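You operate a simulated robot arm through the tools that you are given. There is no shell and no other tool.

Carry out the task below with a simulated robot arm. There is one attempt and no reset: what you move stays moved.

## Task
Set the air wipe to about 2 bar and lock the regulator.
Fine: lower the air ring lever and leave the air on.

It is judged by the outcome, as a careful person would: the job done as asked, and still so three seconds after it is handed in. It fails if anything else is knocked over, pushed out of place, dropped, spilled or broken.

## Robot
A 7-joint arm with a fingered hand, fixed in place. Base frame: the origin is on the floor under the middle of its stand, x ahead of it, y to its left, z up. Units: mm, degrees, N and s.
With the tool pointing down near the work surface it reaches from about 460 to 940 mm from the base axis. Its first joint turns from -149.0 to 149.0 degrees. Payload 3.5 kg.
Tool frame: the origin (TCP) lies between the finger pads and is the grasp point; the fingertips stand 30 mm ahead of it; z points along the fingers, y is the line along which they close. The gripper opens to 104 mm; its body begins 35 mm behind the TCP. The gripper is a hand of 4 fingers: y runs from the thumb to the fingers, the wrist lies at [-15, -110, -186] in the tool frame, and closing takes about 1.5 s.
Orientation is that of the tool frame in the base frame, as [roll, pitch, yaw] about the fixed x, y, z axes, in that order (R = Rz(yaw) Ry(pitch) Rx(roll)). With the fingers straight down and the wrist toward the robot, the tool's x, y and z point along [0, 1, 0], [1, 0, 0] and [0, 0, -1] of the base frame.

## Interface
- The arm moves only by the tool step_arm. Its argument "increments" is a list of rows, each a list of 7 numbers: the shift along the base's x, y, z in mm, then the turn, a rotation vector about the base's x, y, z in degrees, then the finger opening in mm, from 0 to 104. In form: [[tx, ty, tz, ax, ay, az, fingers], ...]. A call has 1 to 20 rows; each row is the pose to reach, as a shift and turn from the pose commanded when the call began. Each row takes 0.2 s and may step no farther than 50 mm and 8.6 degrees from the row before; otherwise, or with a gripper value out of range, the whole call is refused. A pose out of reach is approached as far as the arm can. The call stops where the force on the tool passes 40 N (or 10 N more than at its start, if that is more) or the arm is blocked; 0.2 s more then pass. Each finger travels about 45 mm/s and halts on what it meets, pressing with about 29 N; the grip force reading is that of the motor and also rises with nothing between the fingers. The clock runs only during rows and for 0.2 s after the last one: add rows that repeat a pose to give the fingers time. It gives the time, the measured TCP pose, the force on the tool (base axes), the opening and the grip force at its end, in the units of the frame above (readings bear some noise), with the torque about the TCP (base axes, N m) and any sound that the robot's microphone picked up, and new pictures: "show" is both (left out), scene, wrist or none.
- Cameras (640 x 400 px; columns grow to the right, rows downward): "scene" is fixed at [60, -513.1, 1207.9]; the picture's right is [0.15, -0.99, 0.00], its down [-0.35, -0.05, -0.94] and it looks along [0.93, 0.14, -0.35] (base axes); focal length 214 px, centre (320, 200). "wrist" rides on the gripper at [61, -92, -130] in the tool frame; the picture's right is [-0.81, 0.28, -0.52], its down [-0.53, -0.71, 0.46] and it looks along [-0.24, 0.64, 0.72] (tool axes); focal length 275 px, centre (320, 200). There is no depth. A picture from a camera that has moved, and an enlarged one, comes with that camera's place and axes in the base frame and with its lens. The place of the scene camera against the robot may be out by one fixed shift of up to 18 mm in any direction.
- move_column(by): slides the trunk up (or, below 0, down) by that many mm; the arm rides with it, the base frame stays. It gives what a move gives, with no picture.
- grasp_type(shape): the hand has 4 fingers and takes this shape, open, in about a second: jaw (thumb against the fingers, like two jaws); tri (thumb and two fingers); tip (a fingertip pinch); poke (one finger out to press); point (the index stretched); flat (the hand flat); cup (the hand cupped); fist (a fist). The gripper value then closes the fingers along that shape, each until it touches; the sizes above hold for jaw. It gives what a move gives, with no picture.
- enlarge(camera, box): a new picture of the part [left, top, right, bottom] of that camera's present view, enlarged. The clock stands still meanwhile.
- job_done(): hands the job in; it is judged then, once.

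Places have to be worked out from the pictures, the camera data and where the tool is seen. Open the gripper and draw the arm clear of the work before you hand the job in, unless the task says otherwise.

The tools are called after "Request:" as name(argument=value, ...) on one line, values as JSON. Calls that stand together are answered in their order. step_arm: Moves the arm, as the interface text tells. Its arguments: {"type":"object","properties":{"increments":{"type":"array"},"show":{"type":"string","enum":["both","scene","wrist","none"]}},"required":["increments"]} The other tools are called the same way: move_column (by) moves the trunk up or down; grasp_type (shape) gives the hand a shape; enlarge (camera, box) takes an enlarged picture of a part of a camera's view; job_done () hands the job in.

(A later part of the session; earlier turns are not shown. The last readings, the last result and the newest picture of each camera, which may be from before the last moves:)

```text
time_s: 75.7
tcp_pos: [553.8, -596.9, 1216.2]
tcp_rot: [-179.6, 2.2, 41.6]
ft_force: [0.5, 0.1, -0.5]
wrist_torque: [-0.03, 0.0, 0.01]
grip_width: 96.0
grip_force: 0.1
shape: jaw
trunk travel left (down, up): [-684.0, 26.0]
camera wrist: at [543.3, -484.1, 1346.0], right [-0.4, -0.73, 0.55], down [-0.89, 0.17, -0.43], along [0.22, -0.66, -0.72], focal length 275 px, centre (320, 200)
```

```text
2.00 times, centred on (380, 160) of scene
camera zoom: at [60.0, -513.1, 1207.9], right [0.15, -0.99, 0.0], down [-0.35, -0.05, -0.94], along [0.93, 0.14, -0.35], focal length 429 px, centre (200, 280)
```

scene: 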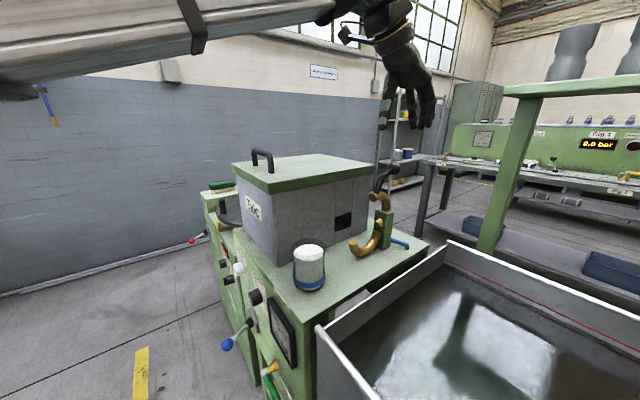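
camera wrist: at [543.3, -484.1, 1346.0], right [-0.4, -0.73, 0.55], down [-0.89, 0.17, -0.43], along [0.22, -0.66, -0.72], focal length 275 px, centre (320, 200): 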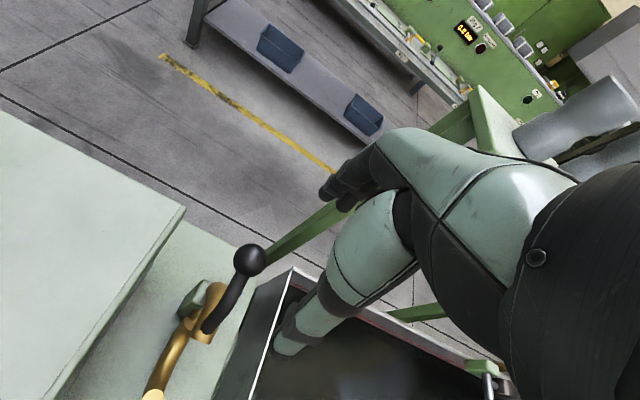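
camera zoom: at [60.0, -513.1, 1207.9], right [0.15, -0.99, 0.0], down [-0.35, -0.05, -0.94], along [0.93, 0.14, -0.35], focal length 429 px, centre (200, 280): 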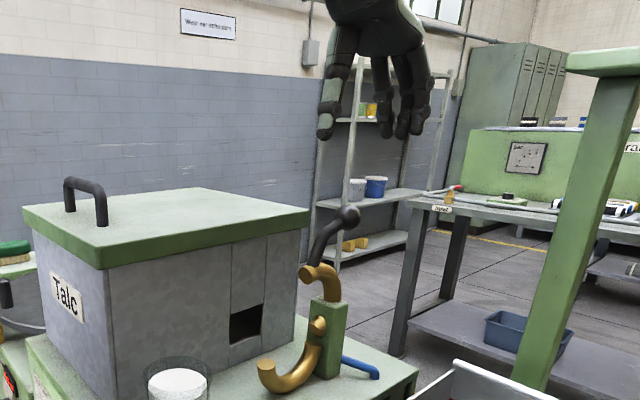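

Refined ball position: [577.5,-599,1094]. The hand is placed correctly (fingers ~30 mm behind the ball, thumb in front), so I descend to TCP z≈1100.

Request:
step_arm(increments=[[0, 0, -25, 0, 0, 0, 104], [0, 0, -50, 0, 0, 0, 104], [0, 0, -70, 0, 0, 0, 104], [0, 0, -90, 0, 0, 0, 104], [0, 0, -105, 0, 0, 0, 104], [0, 0, -116, 0, 0, 0, 104]], show="both")

Request:
enlarge(camera="scene", box=[320, 90, 460, 260])

```text
time_s: 77.0
tcp_pos: [554.8, -595.2, 1099.7]
tcp_rot: [-179.7, 2.2, 41.7]
ft_force: [0.2, 0.4, 0.0]
wrist_torque: [0.0, 0.0, -0.04]
grip_width: 96.0
grip_force: 0.2
shape: jaw
trunk travel left (down, up): [-684.0, 26.0]
camera wrist: at [543.0, -483.2, 1230.3], right [-0.4, -0.73, 0.55], down [-0.89, 0.17, -0.43], along [0.22, -0.66, -0.72], focal length 275 px, centre (320, 200)
```

scene: 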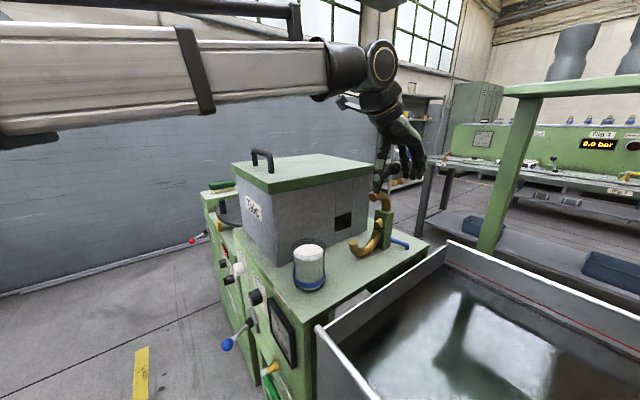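
wrist: 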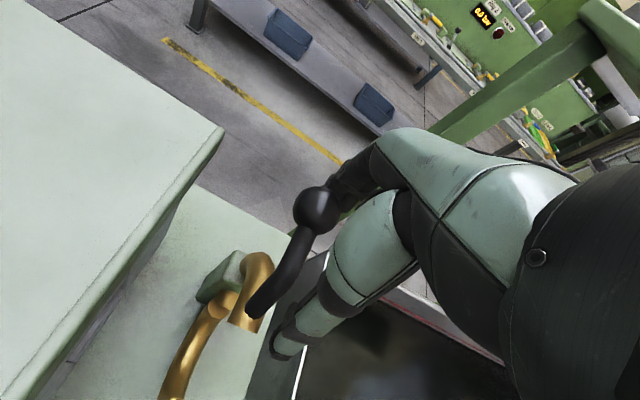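

```text
2.35 times, centred on (390, 175) of scene
camera zoom: at [60.0, -513.1, 1207.9], right [0.15, -0.99, 0.0], down [-0.35, -0.05, -0.94], along [0.93, 0.14, -0.35], focal length 505 px, centre (155, 259)
```

zoom: 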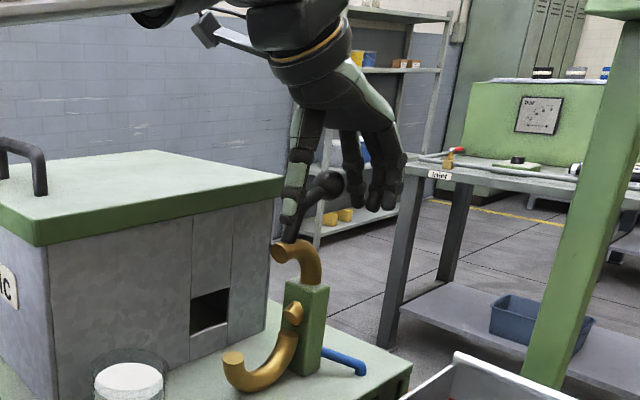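

The ball is between the thumb (front) and fingers (behind). I pull toward the robot along the lever's plane in small steps with a slight descent.

Request:
step_arm(increments=[[-7, 7, 0, 0, 0, 0, 104], [-14, 14, 0, 0, 0, 0, 104], [-21, 22, 0, 0, 0, 0, 104], [-28, 29, -1, 0, 0, 0, 104], [-35, 36, -3, 0, 0, 0, 104], [-42, 43, -6, 0, 0, 0, 104]], show="both")

Request:
enlarge(camera="scene", box=[320, 90, 460, 260])

```text
time_s: 78.5
tcp_pos: [511.5, -552.8, 1094.7]
tcp_rot: [-179.6, 2.2, 41.7]
ft_force: [-0.3, -1.4, 3.1]
wrist_torque: [-0.06, -0.09, -0.07]
grip_width: 96.3
grip_force: 0.2
shape: jaw
trunk travel left (down, up): [-684.0, 26.0]
camera wrist: at [500.8, -439.9, 1224.2], right [-0.4, -0.73, 0.55], down [-0.89, 0.17, -0.43], along [0.22, -0.66, -0.72], focal length 275 px, centre (320, 200)
```

scene: 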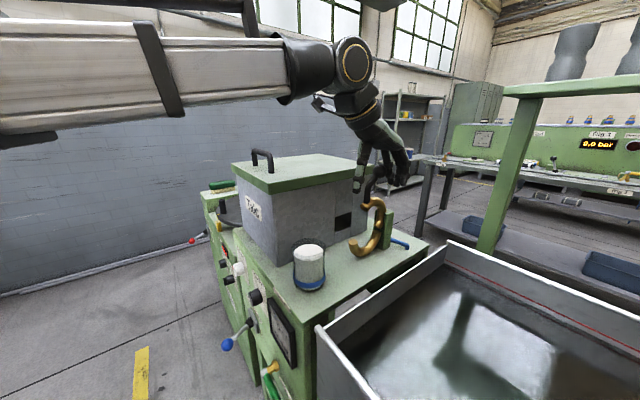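
wrist: 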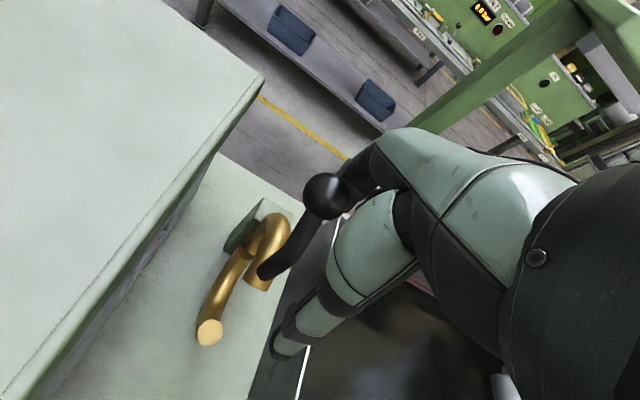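

```text
2.35 times, centred on (390, 175) of scene
camera zoom: at [60.0, -513.1, 1207.9], right [0.15, -0.99, 0.0], down [-0.35, -0.05, -0.94], along [0.93, 0.14, -0.35], focal length 505 px, centre (155, 259)
```

zoom: 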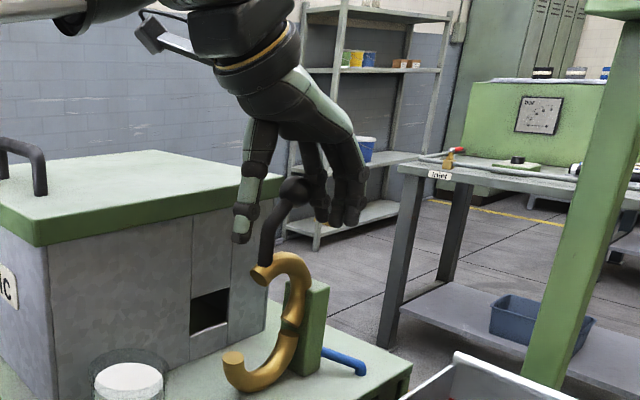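

The lever follows and the ring is closing. I continue pulling toward the robot with increasing descent.

Request:
step_arm(increments=[[-7, 7, -3, 0, 0, 0, 104], [-14, 14, -7, 0, 0, 0, 104], [-21, 22, -12, 0, 0, 0, 104], [-28, 29, -17, 0, 0, 0, 104], [-35, 36, -23, 0, 0, 0, 104], [-42, 43, -30, 0, 0, 0, 104]], show="both")

Request:
enlarge(camera="scene", box=[320, 90, 460, 260])

```text
time_s: 79.8
tcp_pos: [468.0, -508.0, 1063.8]
tcp_rot: [-179.7, 2.2, 41.7]
ft_force: [-0.3, -1.4, 1.0]
wrist_torque: [0.0, -0.04, 0.0]
grip_width: 96.1
grip_force: 0.0
shape: jaw
trunk travel left (down, up): [-684.0, 26.0]
camera wrist: at [457.6, -395.8, 1193.3], right [-0.4, -0.73, 0.55], down [-0.89, 0.17, -0.43], along [0.22, -0.66, -0.72], focal length 275 px, centre (320, 200)
```

scene: 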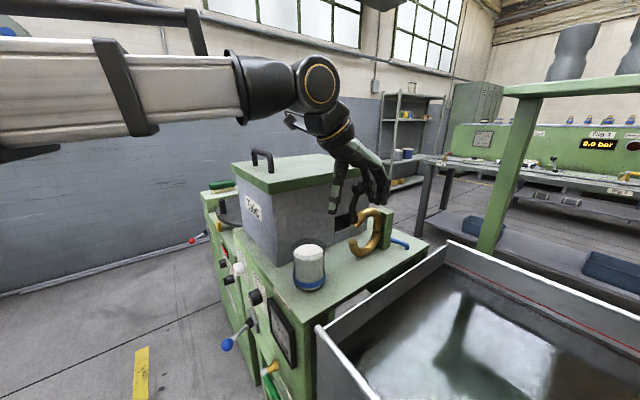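
wrist: 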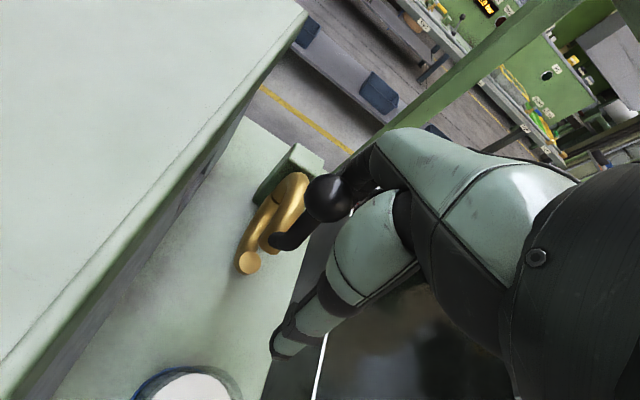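

```text
2.35 times, centred on (390, 175) of scene
camera zoom: at [60.0, -513.1, 1207.9], right [0.15, -0.99, 0.0], down [-0.35, -0.05, -0.94], along [0.93, 0.14, -0.35], focal length 505 px, centre (155, 259)
```

zoom: 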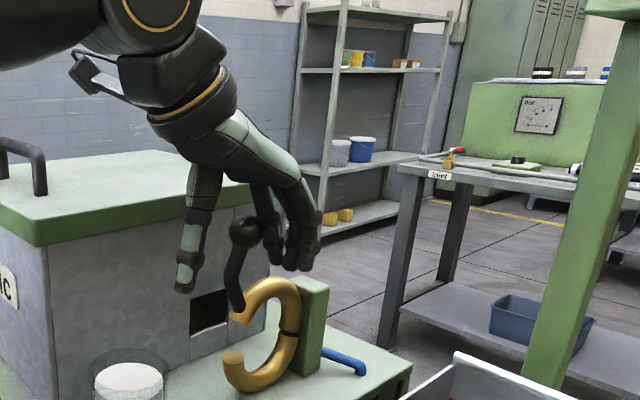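

The ball is now at about f=710, z=1075 and needs ~28° more. A glass jar stands below the thumb's future path (top ≈ z 975), so I'll re-position higher, centre on the ball and pinch it for the last part.

Request:
step_arm(increments=[[0, 0, 10, 0, 0, 0, 104], [5, -5, 20, 0, 0, 0, 104], [13, -14, 26, 0, 0, 0, 104], [13, -14, 26, 0, 0, 0, 70], [13, -14, 26, 0, 0, 0, 40], [13, -14, 26, 0, 0, 0, 22], [13, -14, 26, 0, 0, 0, 22], [13, -14, 26, 0, 0, 0, 22], [13, -14, 26, 0, 0, 0, 22]], show="both")

Request:
enlarge(camera="scene", box=[310, 100, 440, 260])

```text
time_s: 81.8
tcp_pos: [482.7, -522.8, 1089.7]
tcp_rot: [-179.7, 2.2, 41.7]
ft_force: [1.5, -2.0, -1.4]
wrist_torque: [-0.03, 0.03, -0.05]
grip_width: 21.0
grip_force: 0.0
shape: tri
trunk travel left (down, up): [-684.0, 26.0]
camera wrist: at [471.7, -410.6, 1218.8], right [-0.4, -0.73, 0.55], down [-0.89, 0.17, -0.43], along [0.22, -0.66, -0.72], focal length 275 px, centre (320, 200)
```

scene: 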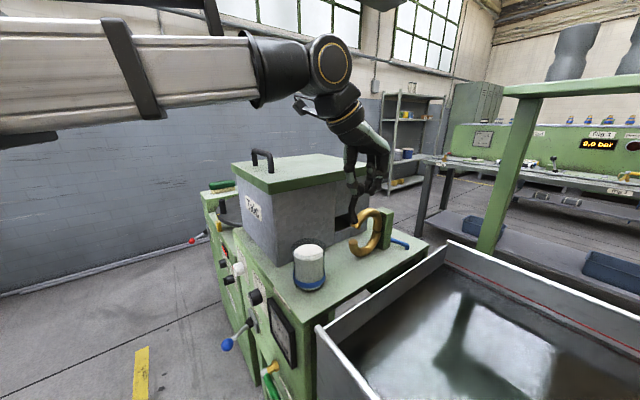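
wrist: 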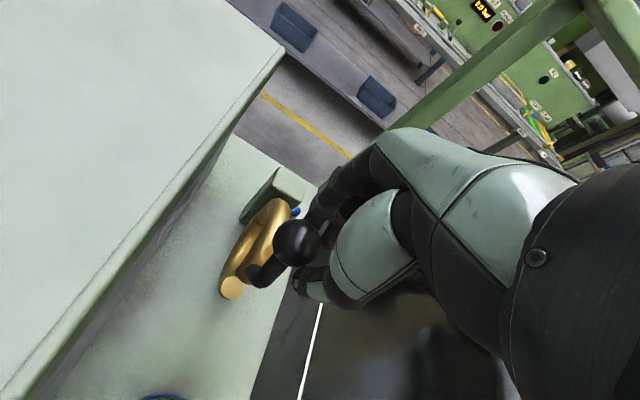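

```text
2.50 times, centred on (375, 180) of scene
camera zoom: at [60.0, -513.1, 1207.9], right [0.15, -0.99, 0.0], down [-0.35, -0.05, -0.94], along [0.93, 0.14, -0.35], focal length 536 px, centre (182, 250)
```

zoom: 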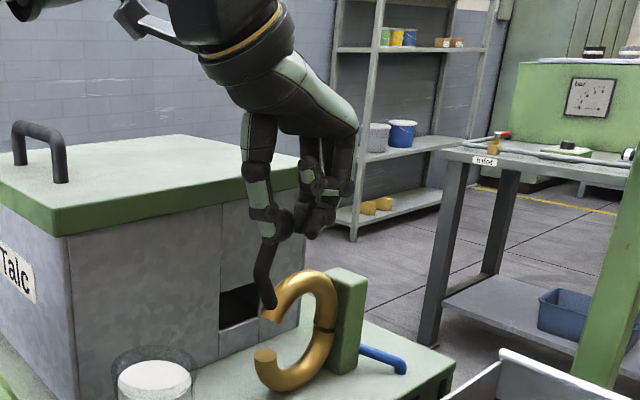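

The pinch missed: the ball sits ~16 mm to the left of the finger line. I'll reopen, shift 16 mm left so the ball is centred, and close again.

Request:
step_arm(increments=[[0, 0, 0, 0, 0, 0, 70], [0, 0, 0, 0, 0, 0, 80], [0, 0, 0, 0, 0, 0, 80], [6, 5.5, 0, 0, 0, 0, 80], [11, 10.5, -3, 0, 0, 0, 80], [11, 10.5, -3, 0, 0, 0, 50], [11, 10.5, -3, 0, 0, 0, 20], [11, 10.5, -3, 0, 0, 0, 20], [11, 10.5, -3, 0, 0, 0, 20], [11, 10.5, -3, 0, 0, 0, 20]], show="both")

Request:
enlarge(camera="scene", box=[310, 100, 440, 260])

```text
time_s: 84.0
tcp_pos: [493.4, -512.1, 1087.6]
tcp_rot: [-179.7, 2.2, 41.6]
ft_force: [0.9, 0.4, -3.8]
wrist_torque: [0.02, 0.02, 0.01]
grip_width: 23.7
grip_force: 28.4
shape: tri
trunk travel left (down, up): [-684.0, 26.0]
camera wrist: at [483.7, -399.4, 1216.7], right [-0.4, -0.73, 0.55], down [-0.89, 0.17, -0.43], along [0.22, -0.66, -0.72], focal length 275 px, centre (320, 200)
```

scene: 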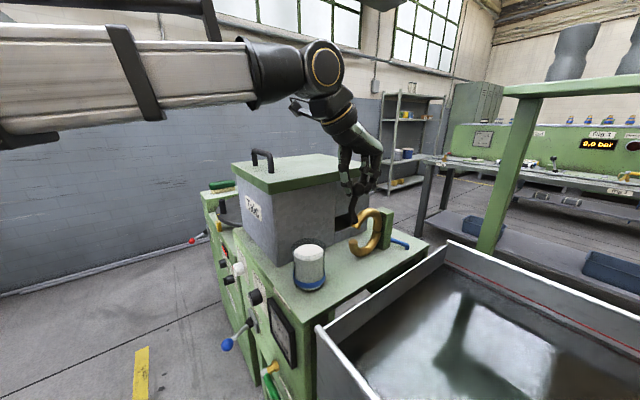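
wrist: 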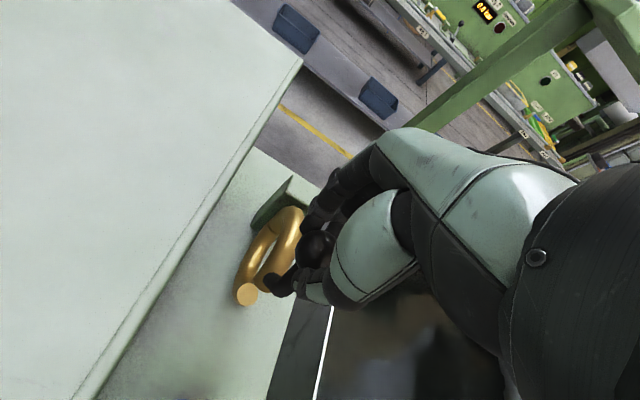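

```text
2.50 times, centred on (375, 180) of scene
camera zoom: at [60.0, -513.1, 1207.9], right [0.15, -0.99, 0.0], down [-0.35, -0.05, -0.94], along [0.93, 0.14, -0.35], focal length 536 px, centre (182, 250)
```

zoom: 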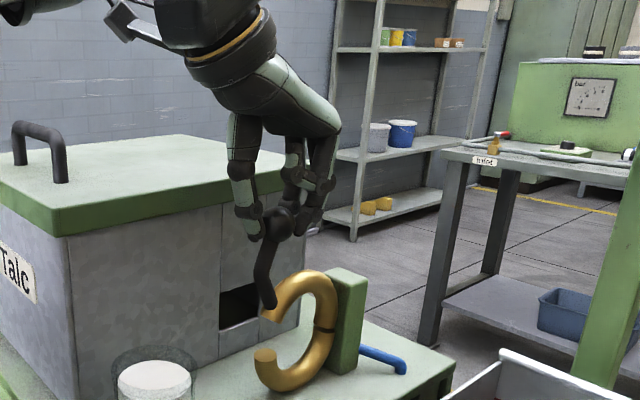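

The ball is gripped now (width 23.7, force 28 N). I move it along the estimated arc (pivot ≈ f 794, z 936) in small steps.

Request:
step_arm(increments=[[-5.5, 5.7, -5, 0, 0, 0, 20], [-10.9, 11.3, -11, 0, 0, 0, 20], [-16.2, 16.8, -17.5, 0, 0, 0, 20], [-21.2, 22.1, -24.4, 0, 0, 0, 20], [-26, 27, -31.5, 0, 0, 0, 20], [-30.2, 31.6, -39.3, 0, 0, 0, 20]], show="both")

Request:
enlarge(camera="scene", box=[310, 100, 440, 260])

```text
time_s: 85.5
tcp_pos: [465.7, -481.9, 1048.6]
tcp_rot: [-180.0, 2.3, 41.7]
ft_force: [15.5, -10.6, 6.4]
wrist_torque: [-0.61, -0.68, 0.09]
grip_width: 23.1
grip_force: 28.3
shape: tri
trunk travel left (down, up): [-684.0, 26.0]
camera wrist: at [453.8, -369.9, 1177.6], right [-0.41, -0.73, 0.55], down [-0.89, 0.17, -0.43], along [0.23, -0.66, -0.72], focal length 275 px, centre (320, 200)
```

scene: 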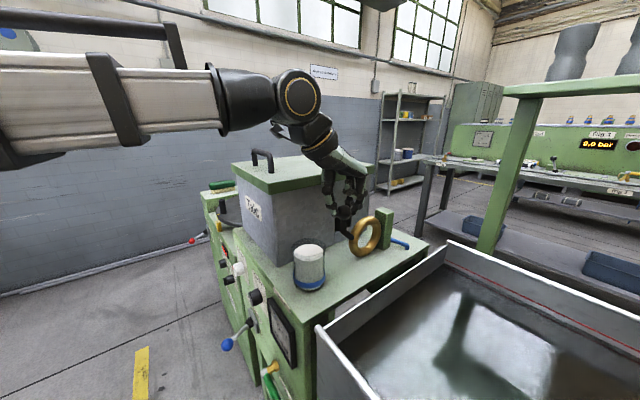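
wrist: 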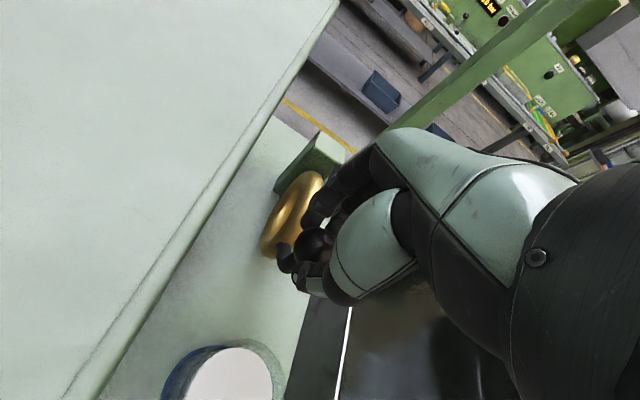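

```text
2.50 times, centred on (375, 180) of scene
camera zoom: at [60.0, -513.1, 1207.9], right [0.15, -0.99, 0.0], down [-0.35, -0.05, -0.94], along [0.93, 0.14, -0.35], focal length 536 px, centre (182, 250)
```

zoom: 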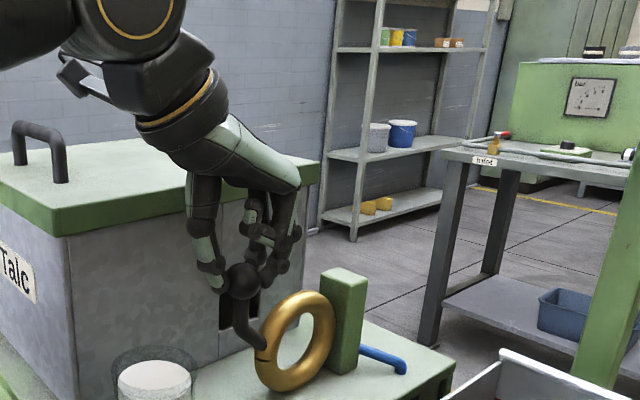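

The ring is fully closed and the force (~18 N) indicates the end stop. I release the ball and lift the hand clear, then check that the ring stays closed and what the gauge says.

Request:
step_arm(increments=[[0, 0, 0, 0, 0, 0, 40], [0, 0, 0, 0, 0, 0, 70], [0, 0, 0, 0, 0, 0, 80], [0, 0, 0, 0, 0, 0, 80], [0, 0, 25, 0, 0, 0, 80], [0, 0, 60, 0, 0, 0, 80], [0, 0, 100, 0, 0, 0, 80], [0, 0, 140, 0, 0, 0, 80], [0, 0, 180, 0, 0, 0, 80]], show="both")

Request:
enlarge(camera="scene", box=[330, 150, 430, 270])

Request:
enlarge(camera="scene", box=[215, 280, 305, 380])

```text
time_s: 87.5
tcp_pos: [464.9, -481.7, 1230.3]
tcp_rot: [-179.6, 2.2, 41.7]
ft_force: [0.5, -0.4, -0.2]
wrist_torque: [-0.02, 0.01, -0.04]
grip_width: 73.6
grip_force: 0.1
shape: jaw
trunk travel left (down, up): [-684.0, 26.0]
camera wrist: at [454.5, -369.3, 1358.6], right [-0.4, -0.73, 0.55], down [-0.89, 0.17, -0.43], along [0.22, -0.66, -0.72], focal length 275 px, centre (320, 200)
```

scene: 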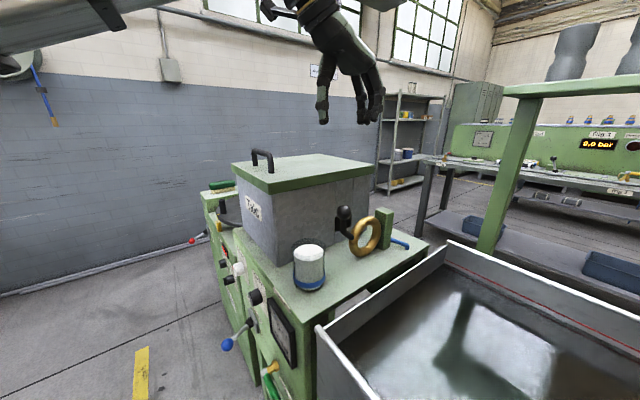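
wrist: 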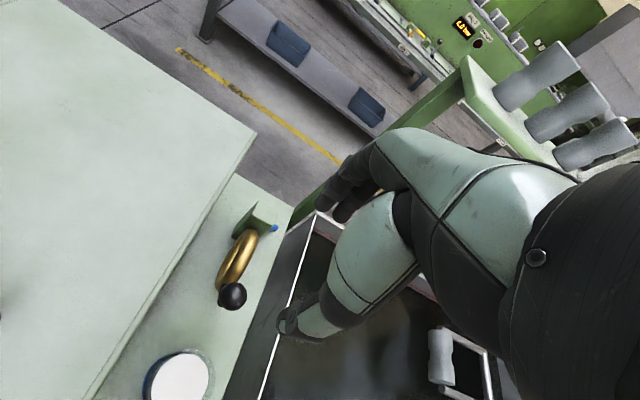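

```text
3.33 times, centred on (380, 210) of scene
camera zoom: at [60.0, -513.1, 1207.9], right [0.15, -0.99, 0.0], down [-0.35, -0.05, -0.94], along [0.93, 0.14, -0.35], focal length 715 px, centre (120, 167)
```

zoom: 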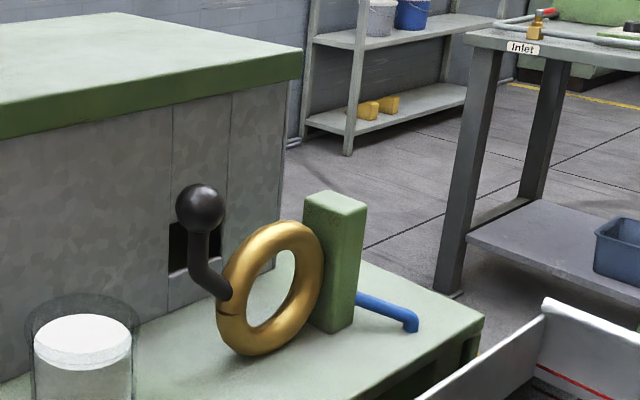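

```text
4.00 times, centred on (260, 330) of scene
camera zoom: at [60.0, -513.1, 1207.9], right [0.15, -0.99, 0.0], down [-0.35, -0.05, -0.94], along [0.93, 0.14, -0.35], focal length 858 px, centre (560, -320)
```

zoom: 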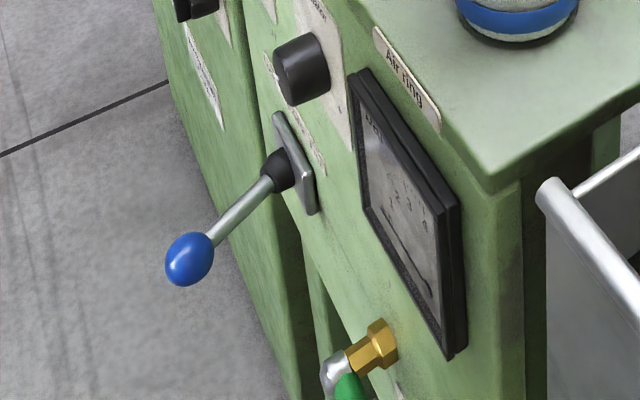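

The ring stays closed with its lever down; the gauge is still at 0, so the regulator itself is at zero. Next, the regulator: I'll use a low trunk with the forearm from below. First I move up and back over to the aisle in front of the panel.

Request:
step_arm(increments=[[0, 20, 45, 0, 0, 0, 80], [0, 50, 80, 0, 0, 0, 60], [0, 90, 110, 0, 0, 0, 40], [0, 135, 130, 0, 0, 0, 20], [0, 180, 150, 0, 0, 0, 0], [3, 225, 160, 0, 0, 0, 0], [6, 270, 170, 0, 0, 0, 0], [9, 315, 170, 0, 0, 0, 0], [12, 355, 170, 0, 0, 0, 0], [14, 387, 170, 0, 0, 0, 0], [14, 387, 170, 0, 0, 0, 0]], show="none")

Request:
step_arm(increments=[[-2, -2, 3, -5.2, -5, 0, 0], [-4, -4, 6, -10.5, -10, 0, 0], [-6, -6, 6, -15.7, -15, 0, 0], [-8, -8, 6, -20.9, -20, 0, 0], [-8, -8, 6, -20.9, -20, 0, 0]], show="scene")

```text
time_s: 89.8
tcp_pos: [474.4, -94.6, 1398.4]
tcp_rot: [-179.7, 2.1, 41.8]
ft_force: [-0.4, 0.0, 0.1]
wrist_torque: [0.0, -0.01, -0.03]
grip_width: 0.0
grip_force: 29.0
shape: tri
trunk travel left (down, up): [-684.0, 26.0]
```

```text
time_s: 91.0
tcp_pos: [467.7, -102.9, 1404.8]
tcp_rot: [151.2, 1.0, 40.8]
ft_force: [0.0, 0.3, -0.9]
wrist_torque: [0.01, -0.02, 0.01]
grip_width: 0.0
grip_force: 29.2
shape: tri
out of reach, approached as far as the arm can: row 1, 2, 3
trunk travel left (down, up): [-684.0, 26.0]
```

scene: 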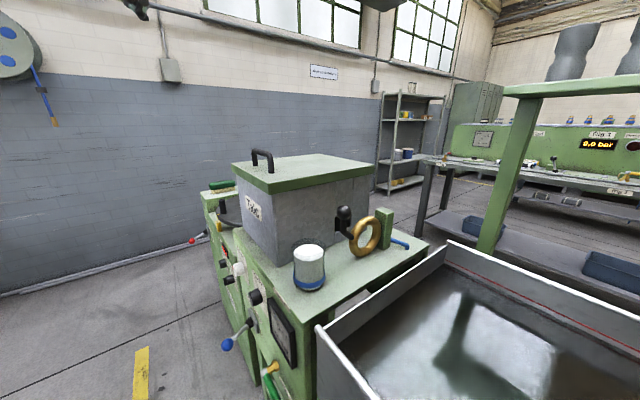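

Tilt 29° reached. Now I roll the hand about its own mounting axis (c ≈ [0.56,-0.65,-0.51]), which keeps the wrist still, first by ~90°.

Request:
step_arm(increments=[[0, 0, 0, 4.6, -5.35, -4.15, 0], [0, 0, 0, 9.2, -10.7, -8.3, 0], [0, 0, 0, 13.9, -16.1, -12.4, 0], [0, 0, 0, 18.5, -21.4, -16.6, 0], [0, 0, 0, 23.1, -26.8, -20.7, 0], [0, 0, 0, 27.7, -32.1, -24.9, 0], [0, 0, 0, 32.3, -37.5, -29, 0], [0, 0, 0, 37, -42.8, -33.2, 0], [0, 0, 0, 41.6, -48.2, -37.3, 0], [0, 0, 0, 46.2, -53.5, -41.5, 0], [0, 0, 0, 50.8, -58.8, -45.5, 0], [0, 0, 0, 50.8, -58.8, -45.5, 0]], show="wrist")

```text
time_s: 93.7
tcp_pos: [469.6, -103.0, 1405.4]
tcp_rot: [-150.1, -59.2, -47.7]
ft_force: [0.0, -0.5, -0.8]
wrist_torque: [0.01, -0.02, 0.0]
grip_width: 0.0
grip_force: 28.8
shape: tri
trunk travel left (down, up): [-684.0, 26.0]
camera wrist: at [409.3, -14.7, 1538.8], right [-0.83, 0.17, -0.54], down [0.47, 0.74, -0.48], along [0.32, -0.64, -0.7], focal length 275 px, centre (320, 200)
```

wrist: 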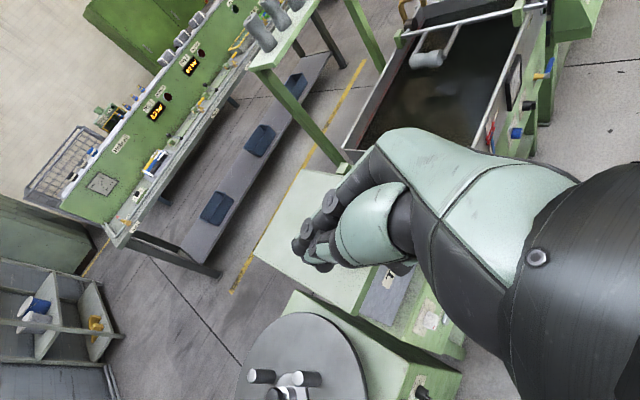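

The first 90° of roll worked perfectly. I continue with the second 90° about the same axis.

Request:
step_arm(increments=[[0, 0, 0, 4.6, -5.35, -4.15, 0], [0, 0, 0, 9.2, -10.7, -8.3, 0], [0, 0, 0, 13.9, -16.1, -12.4, 0], [0, 0, 0, 18.5, -21.4, -16.6, 0], [0, 0, 0, 23.1, -26.8, -20.7, 0], [0, 0, 0, 27.7, -32.1, -24.9, 0], [0, 0, 0, 32.3, -37.5, -29, 0], [0, 0, 0, 37, -42.8, -33.2, 0], [0, 0, 0, 41.6, -48.2, -37.3, 0], [0, 0, 0, 46.2, -53.5, -41.5, 0], [0, 0, 0, 50.8, -58.8, -45.5, 0], [0, 0, 0, 50.8, -58.8, -45.5, 0]], show="wrist")

```text
time_s: 96.2
tcp_pos: [363.4, -339.0, 1396.0]
tcp_rot: [-89.1, -4.1, -130.5]
ft_force: [0.3, -0.5, -1.0]
wrist_torque: [-0.02, 0.03, 0.0]
grip_width: 0.0
grip_force: 28.9
shape: tri
out of reach, approached as far as the arm can: row 6, 7, 8, 9, 10, 11, 12
trunk travel left (down, up): [-684.0, 26.0]
camera wrist: at [228.4, -294.1, 1490.7], right [0.12, 0.93, -0.34], down [0.72, 0.15, 0.68], along [0.69, -0.33, -0.65], focal length 275 px, centre (320, 200)
```

wrist: 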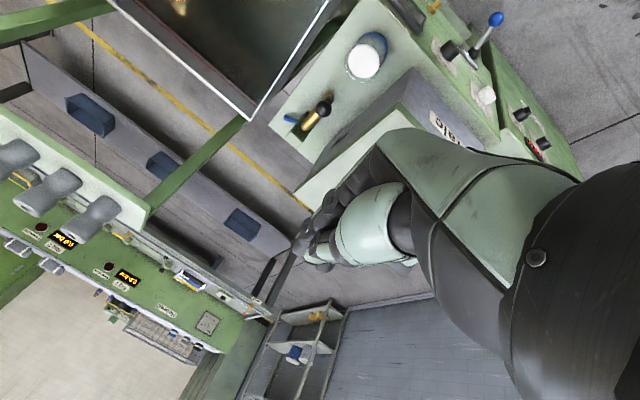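

Roll capacity ends near 130°, so with the wrist exactly on top the arm slid right; but poses with the wrist up-left (ψ≈45°) should be available at the knob. I'll rotate back 45° and move to the knob's lateral position, still high above everything.

Request:
step_arm(increments=[[10, 13, 1, -5.4, 5.2, -0.95, 0], [22, 28, 2, -10.9, 10.3, -1.9, 0], [34, 43, 4, -16.3, 15.5, -2.85, 0], [46, 58, 5, -21.7, 20.7, -3.8, 0], [58, 73, 6, -27.2, 25.8, -4.75, 0], [70, 89, 8, -32.6, 31, -5.7, 0], [70, 89, 8, -32.6, 31, -5.7, 0]], show="wrist")

```text
time_s: 97.8
tcp_pos: [429.4, -252.1, 1394.1]
tcp_rot: [-89.2, -49.2, -136.5]
ft_force: [-0.6, -1.1, 0.8]
wrist_torque: [0.0, 0.03, 0.01]
grip_width: 0.2
grip_force: 28.5
shape: tri
out of reach, approached as far as the arm can: row 1, 2, 3, 4, 5
trunk travel left (down, up): [-684.0, 26.0]
camera wrist: at [358.0, -137.2, 1499.1], right [-0.12, 0.59, -0.8], down [0.95, 0.29, 0.07], along [0.27, -0.75, -0.6], focal length 275 px, centre (320, 200)
```

wrist: 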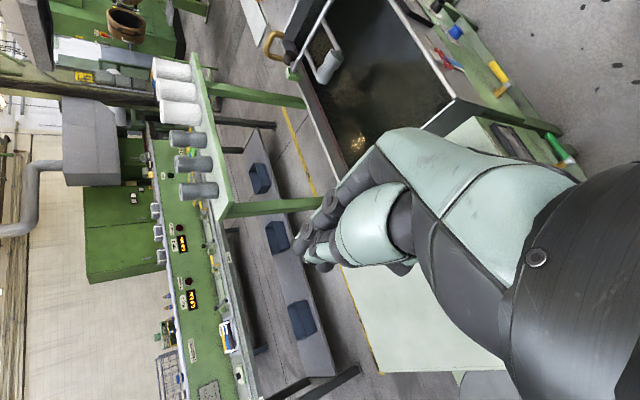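

This pose (pointing straight at the panel, ψ≈49°) is reachable at the knob's lateral position. Let me test how far the roll can go the other way (toward ψ≈95°), since that sets the turning range.

Request:
step_arm(increments=[[0, 0, 2, -5.7, 5.9, 0, 0], [0, 0, 4, -11.4, 11.8, 0, 0], [0, 0, 6, -17.1, 17.7, 0, 0], [0, 0, 8, -22.8, 23.6, 0, 0], [0, 0, 10, -28.5, 29.5, 0, 0], [0, 0, 10, -32, 33, 0, 0], [0, 0, 10, -32, 33, 0, 0]], show="none")

```text
time_s: 99.5
tcp_pos: [455.9, -255.9, 1420.2]
tcp_rot: [85.8, -84.9, 48.6]
ft_force: [0.4, 0.8, 0.5]
wrist_torque: [0.0, -0.02, 0.01]
grip_width: 0.1
grip_force: 28.6
shape: tri
out of reach, approached as far as the arm can: row 1, 2, 3, 4, 5, 6, 7
trunk travel left (down, up): [-684.0, 26.0]
```

That was the elbow-fold limit; a slightly higher pose relative to the shoulder helps. I test at z=1455 (equivalent to a fully lowered trunk) at the knob's lateral position.

Request:
step_arm(increments=[[-8, -3, 15, 0, 0, 0, 0], [-16, -6, 28, 0, 0, 0, 0], [-24, -9, 35, 0, 0, 0, 0], [-24, -9, 35, 0, 0, 0, 0]], show="none")

Request:
step_arm(increments=[[0, 0, 0, 5.7, -5.9, 0, 0], [0, 0, 0, 11.4, -11.8, 0, 0], [0, 0, 0, 17.1, -17.7, 0, 0], [0, 0, 0, 22.8, -23.6, 0, 0], [0, 0, 0, 28.5, -29.5, 0, 0], [0, 0, 0, 34.2, -35.4, 0, 0], [0, 0, 0, 39.9, -41.3, 0, 0]], show="none")

```text
time_s: 100.5
tcp_pos: [434.0, -265.2, 1455.3]
tcp_rot: [86.2, -85.1, 48.3]
ft_force: [-0.6, -0.6, 0.7]
wrist_torque: [0.02, -0.01, -0.05]
grip_width: 0.2
grip_force: 29.2
shape: tri
trunk travel left (down, up): [-684.0, 26.0]
```

```text
time_s: 102.0
tcp_pos: [433.4, -265.3, 1454.1]
tcp_rot: [-89.4, -37.5, -136.3]
ft_force: [-0.2, 0.4, -0.1]
wrist_torque: [0.01, 0.02, 0.0]
grip_width: 0.0
grip_force: 28.8
shape: tri
trunk travel left (down, up): [-684.0, 26.0]
```

At that height the hand turned from ψ≈95° to ψ≈37° with the TCP fixed and no limit. I test further clockwise toward ψ≈5°.

Request:
step_arm(increments=[[0, 0, 0, 5.7, -5.9, 0, 0], [0, 0, 0, 11.4, -11.8, 0, 0], [0, 0, 0, 17.1, -17.7, 0, 0], [0, 0, 0, 22.8, -23.6, 0, 0]], show="none")

```text
time_s: 103.0
tcp_pos: [377.4, -366.9, 1431.2]
tcp_rot: [-89.6, -6.4, -132.5]
ft_force: [0.2, 0.6, 0.4]
wrist_torque: [-0.02, 0.0, 0.0]
grip_width: 0.0
grip_force: 29.0
shape: tri
out of reach, approached as far as the arm can: row 1, 2, 3, 4
trunk travel left (down, up): [-684.0, 26.0]
```

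The clockwise limit is ψ≈38°, so I have about 60° of turn per grasp (ψ 100→38). I go back to ψ≈65° at a retreated staging point (f=430, e=180) before lowering the trunk.

Request:
step_arm(increments=[[10, 30, 6, -5.1, 5.3, -0.5, 0], [20, 55, 12, -10.1, 10.6, -1, 0], [30, 80, 18, -15.2, 15.9, -1.4, 0], [36, 105, 24, -20.2, 21.2, -1.9, 0], [42, 130, 24, -25.3, 26.4, -2.3, 0], [46, 155, 24, -30.4, 31.7, -2.8, 0], [50, 175, 24, -35.4, 37, -3.2, 0], [50, 181, 24, -40.5, 42.3, -3.7, 0], [50, 181, 24, -40.5, 42.3, -3.7, 0]], show="scene")

```text
time_s: 105.0
tcp_pos: [428.2, -183.3, 1458.9]
tcp_rot: [-93.2, -65.3, -134.3]
ft_force: [-0.5, 0.6, 0.3]
wrist_torque: [-0.01, -0.01, 0.0]
grip_width: 0.1
grip_force: 29.2
shape: tri
out of reach, approached as far as the arm can: row 1, 2, 3, 4
trunk travel left (down, up): [-684.0, 26.0]
```

scene: 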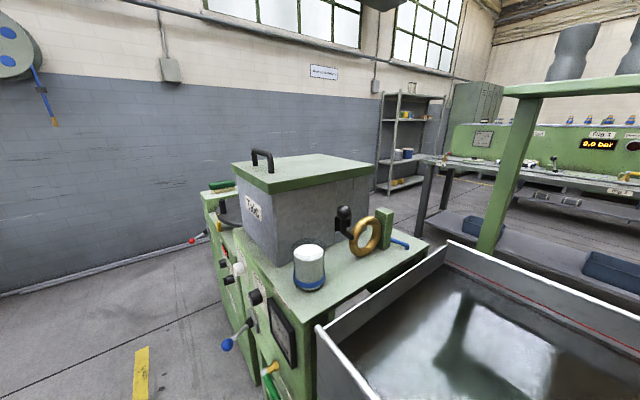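

Staging pose reached, pointing at the panel with ~60 mm clearance to any knob. I lower the trunk by 400 mm and check.

Request:
move_column(by=-400)

Request:
step_arm(increments=[[0, 0, 0, 0, 0, 0, 0]], show="both")

```text
time_s: 108.9
tcp_pos: [428.3, -184.0, 1057.8]
tcp_rot: [-92.9, -65.2, -134.5]
ft_force: [0.5, -0.6, -0.1]
wrist_torque: [0.02, 0.02, 0.04]
grip_width: 0.0
grip_force: 28.4
shape: tri
trunk travel left (down, up): [-284.0, 426.0]
```

```text
time_s: 109.3
tcp_pos: [428.5, -185.0, 1057.6]
tcp_rot: [-93.0, -65.2, -134.3]
ft_force: [0.1, 0.0, -0.5]
wrist_torque: [-0.04, 0.02, 0.0]
grip_width: 0.0
grip_force: 28.7
shape: tri
trunk travel left (down, up): [-284.0, 426.0]
camera wrist: at [383.4, -49.6, 1156.0], right [-0.3, 0.45, -0.84], down [0.95, 0.26, -0.19], along [0.13, -0.85, -0.51], focal length 275 px, centre (320, 200)
```

scene: 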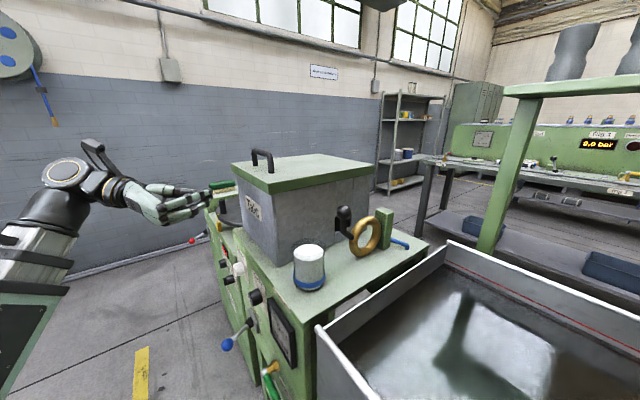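
wrist: 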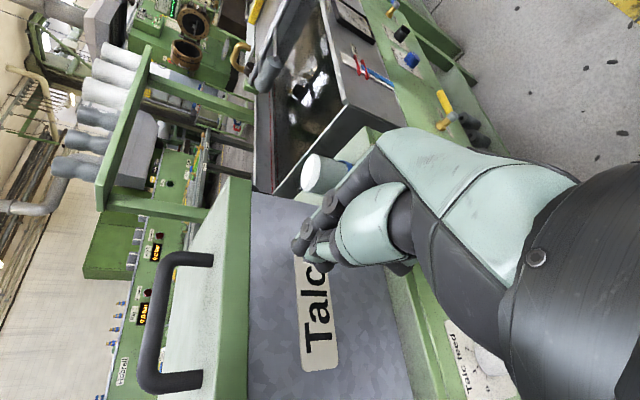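

All clear. I lower another 255 mm to bring the hand to the knob's height, still 60 mm in front of it and to its left.

Request:
move_column(by=-255)

Request:
step_arm(increments=[[0, 0, 0, 0, 0, 0, 0]], show="both")

Request:
enlarge(camera="scene", box=[130, 220, 310, 360])

```text
time_s: 111.9
tcp_pos: [428.6, -184.2, 804.0]
tcp_rot: [-92.9, -65.2, -134.4]
ft_force: [0.7, 0.0, 0.0]
wrist_torque: [0.01, -0.02, -0.02]
grip_width: 0.0
grip_force: 28.6
shape: tri
trunk travel left (down, up): [-29.0, 681.0]
```

```text
time_s: 112.3
tcp_pos: [427.8, -184.0, 801.9]
tcp_rot: [-92.9, -65.1, -134.5]
ft_force: [0.0, 0.1, -0.3]
wrist_torque: [-0.01, 0.01, -0.02]
grip_width: 0.1
grip_force: 28.7
shape: tri
trunk travel left (down, up): [-29.0, 681.0]
camera wrist: at [383.4, -49.6, 901.0], right [-0.3, 0.45, -0.84], down [0.95, 0.26, -0.19], along [0.13, -0.85, -0.51], focal length 275 px, centre (320, 200)
```

scene: 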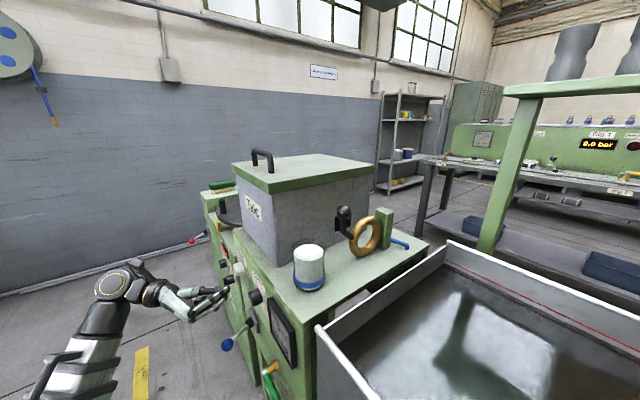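
wrist: 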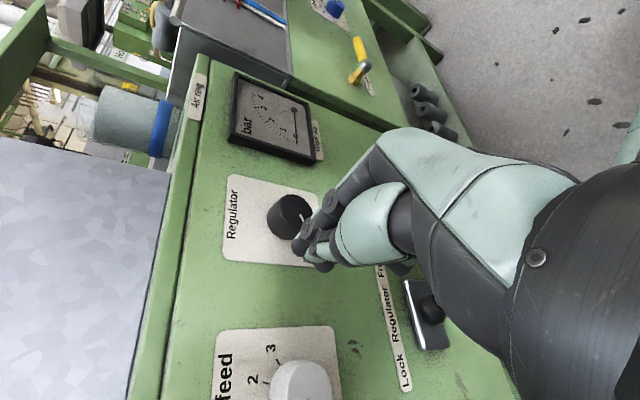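

```text
2.86 times, centred on (220, 290) of scene
camera zoom: at [60.0, -513.1, 1207.9], right [0.15, -0.99, 0.0], down [-0.35, -0.05, -0.94], along [0.93, 0.14, -0.35], focal length 613 px, centre (606, -57)
```

zoom: 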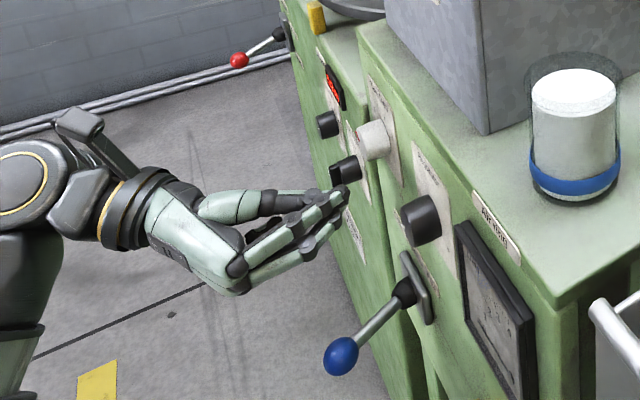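

Excellent: the hand points squarely at the panel, and the wrist camera sees the gauge and the regulator. Zooming in on both.

Request:
enlarge(camera="wrist", box=[200, 60, 340, 280])

Request:
enlarge(camera="wrist", box=[220, 60, 330, 170])

```text
1.82 times, centred on (270, 170) of wrist
camera zoom: at [383.4, -49.6, 901.0], right [-0.3, 0.45, -0.84], down [0.95, 0.26, -0.19], along [0.13, -0.85, -0.51], focal length 500 px, centre (411, 254)
```

zoom: 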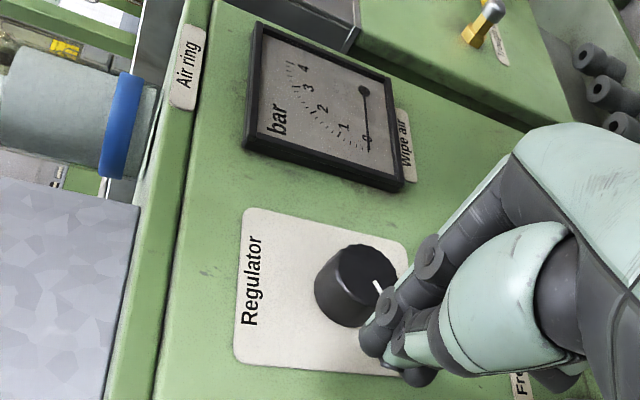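

```text
3.64 times, centred on (275, 115) of wrist
camera zoom: at [383.4, -49.6, 901.0], right [-0.3, 0.45, -0.84], down [0.95, 0.26, -0.19], along [0.13, -0.85, -0.51], focal length 1001 px, centre (484, 509)
```

zoom: 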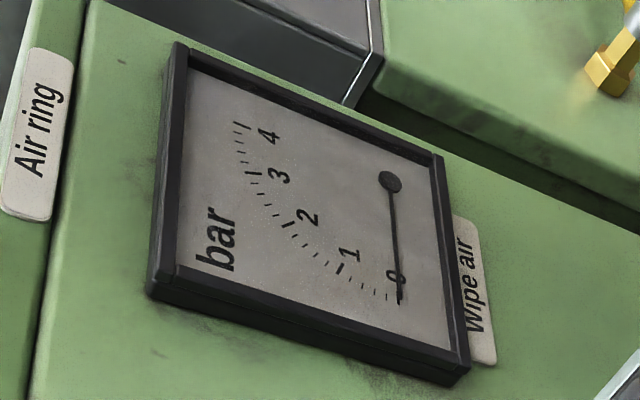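

The gauge clearly reads 0 with a 0–4 scale, and the regulator's white pointer is at about 7 o'clock (minimum). The knob axis is at about e≈129, z≈792, front at f≈490. I open the fingers to 62 mm and move in front of the knob.

Request:
step_arm(increments=[[0, 0, 0, 0, 0, 0, 62], [0, 0, 0, 0, 0, 0, 62], [-8, -9, -3, 0, 0, 0, 62], [-16, -20, -6, 0, 0, 0, 62], [-22, -34, -10, 0, 0, 0, 62], [-25, -48, -10, 0, 0, 0, 62], [-25, -48, -10, 0, 0, 0, 62]], show="both")

Request:
enlarge(camera="wrist", box=[200, 80, 400, 330])

Request:
enlarge(camera="scene", box=[180, 240, 320, 350])

```text
time_s: 113.9
tcp_pos: [402.3, -231.5, 792.5]
tcp_rot: [-93.1, -65.2, -134.2]
ft_force: [1.0, 0.2, 0.0]
wrist_torque: [-0.03, 0.02, -0.02]
grip_width: 56.9
grip_force: 0.1
shape: tri
trunk travel left (down, up): [-29.0, 681.0]
camera wrist: at [357.9, -98.0, 890.9], right [-0.3, 0.45, -0.84], down [0.95, 0.26, -0.19], along [0.13, -0.85, -0.51], focal length 275 px, centre (320, 200)
```

scene: 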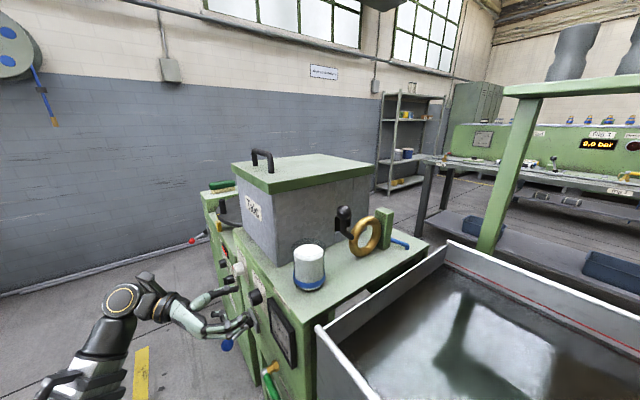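
wrist: 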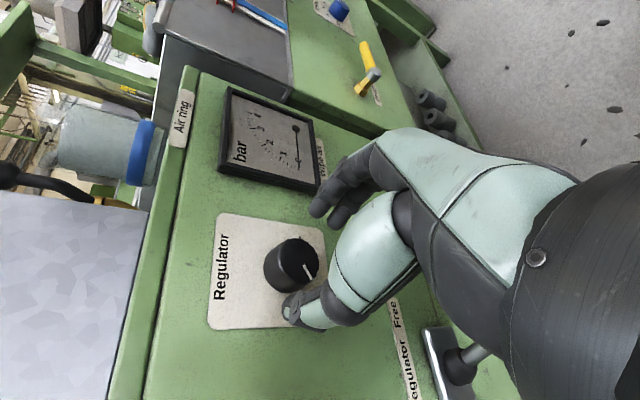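

```text
1.60 times, centred on (300, 205) of wrist
camera zoom: at [357.9, -98.0, 890.9], right [-0.3, 0.45, -0.84], down [0.95, 0.26, -0.19], along [0.13, -0.85, -0.51], focal length 440 px, centre (352, 192)
```

zoom: 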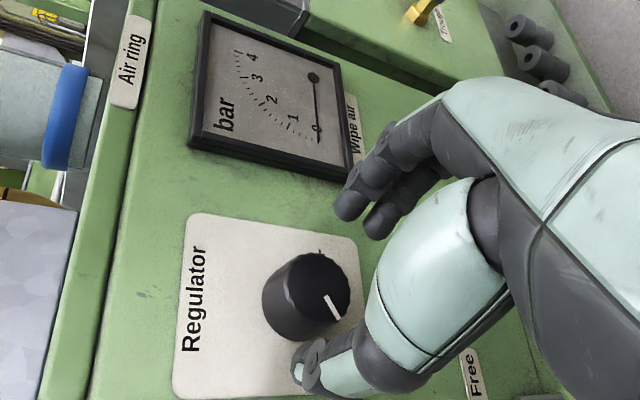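

```text
3.64 times, centred on (250, 295) of scene
camera zoom: at [60.0, -513.1, 1207.9], right [0.15, -0.99, 0.0], down [-0.35, -0.05, -0.94], along [0.93, 0.14, -0.35], focal length 780 px, centre (574, -146)
```

zoom: 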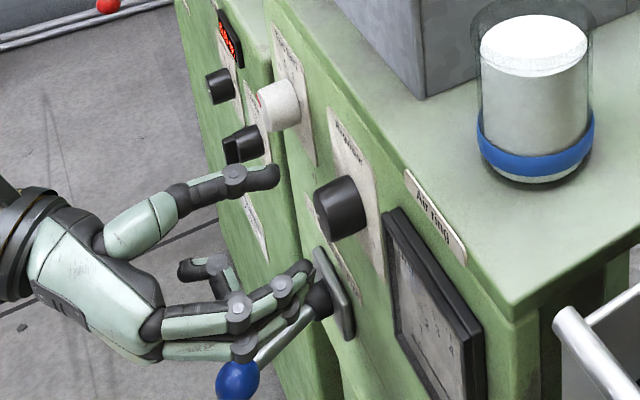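

Two views triangulate the knob front at f≈495, axis e≈127, z≈789. I advance straight in so the fingertips straddle it, watching for contact.

Request:
step_arm(increments=[[6, -7.5, -1, 0, 0, 0, 62], [12, -15, -2, 0, 0, 0, 62], [17, -21, -3, 0, 0, 0, 62], [21, -26, -3.5, 0, 0, 0, 62], [24.4, -30, -3.5, 0, 0, 0, 62]], show="both")

Request:
enlarge(camera="wrist", box=[200, 80, 400, 380])

Request:
enlarge(camera="scene", box=[200, 250, 310, 340])

```text
time_s: 115.1
tcp_pos: [427.8, -261.2, 790.4]
tcp_rot: [-93.0, -65.1, -134.4]
ft_force: [0.3, -0.5, 0.8]
wrist_torque: [-0.01, 0.03, 0.02]
grip_width: 57.0
grip_force: 0.1
shape: tri
trunk travel left (down, up): [-29.0, 681.0]
camera wrist: at [382.5, -127.8, 887.5], right [-0.3, 0.45, -0.84], down [0.95, 0.26, -0.19], along [0.13, -0.85, -0.51], focal length 275 px, centre (320, 200)
```

scene: 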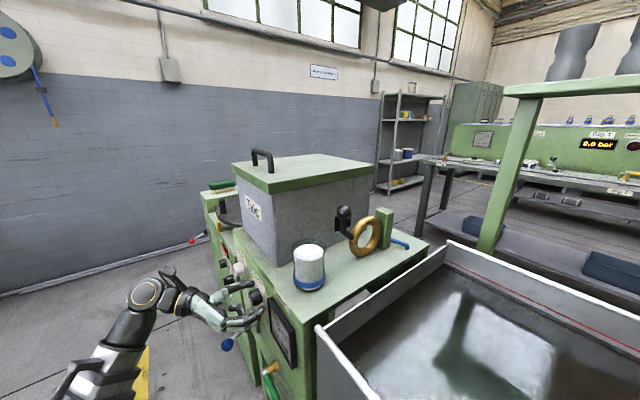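
wrist: 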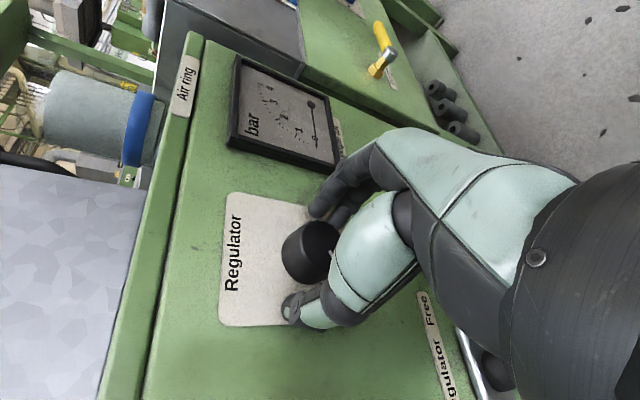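

```text
1.33 times, centred on (300, 230) of wrist
camera zoom: at [382.5, -127.8, 887.5], right [-0.3, 0.45, -0.84], down [0.95, 0.26, -0.19], along [0.13, -0.85, -0.51], focal length 367 px, centre (347, 160)
```

zoom: 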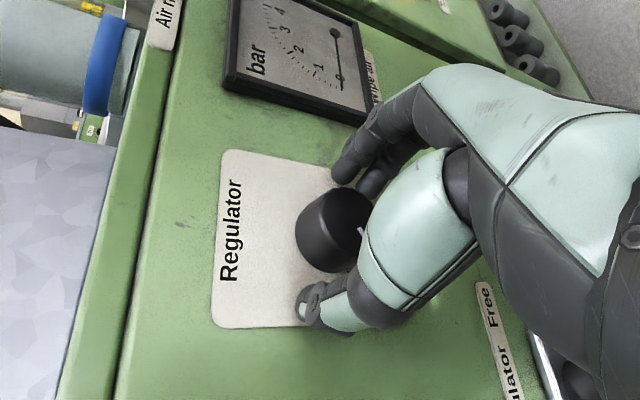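

```text
4.44 times, centred on (255, 295) of scene
camera zoom: at [60.0, -513.1, 1207.9], right [0.15, -0.99, 0.0], down [-0.35, -0.05, -0.94], along [0.93, 0.14, -0.35], focal length 953 px, centre (609, -222)
```

zoom: 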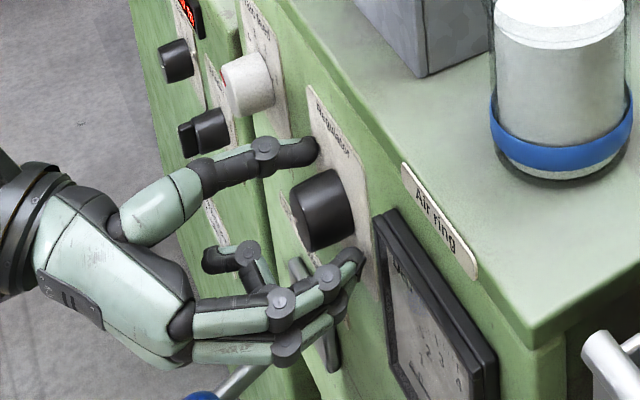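

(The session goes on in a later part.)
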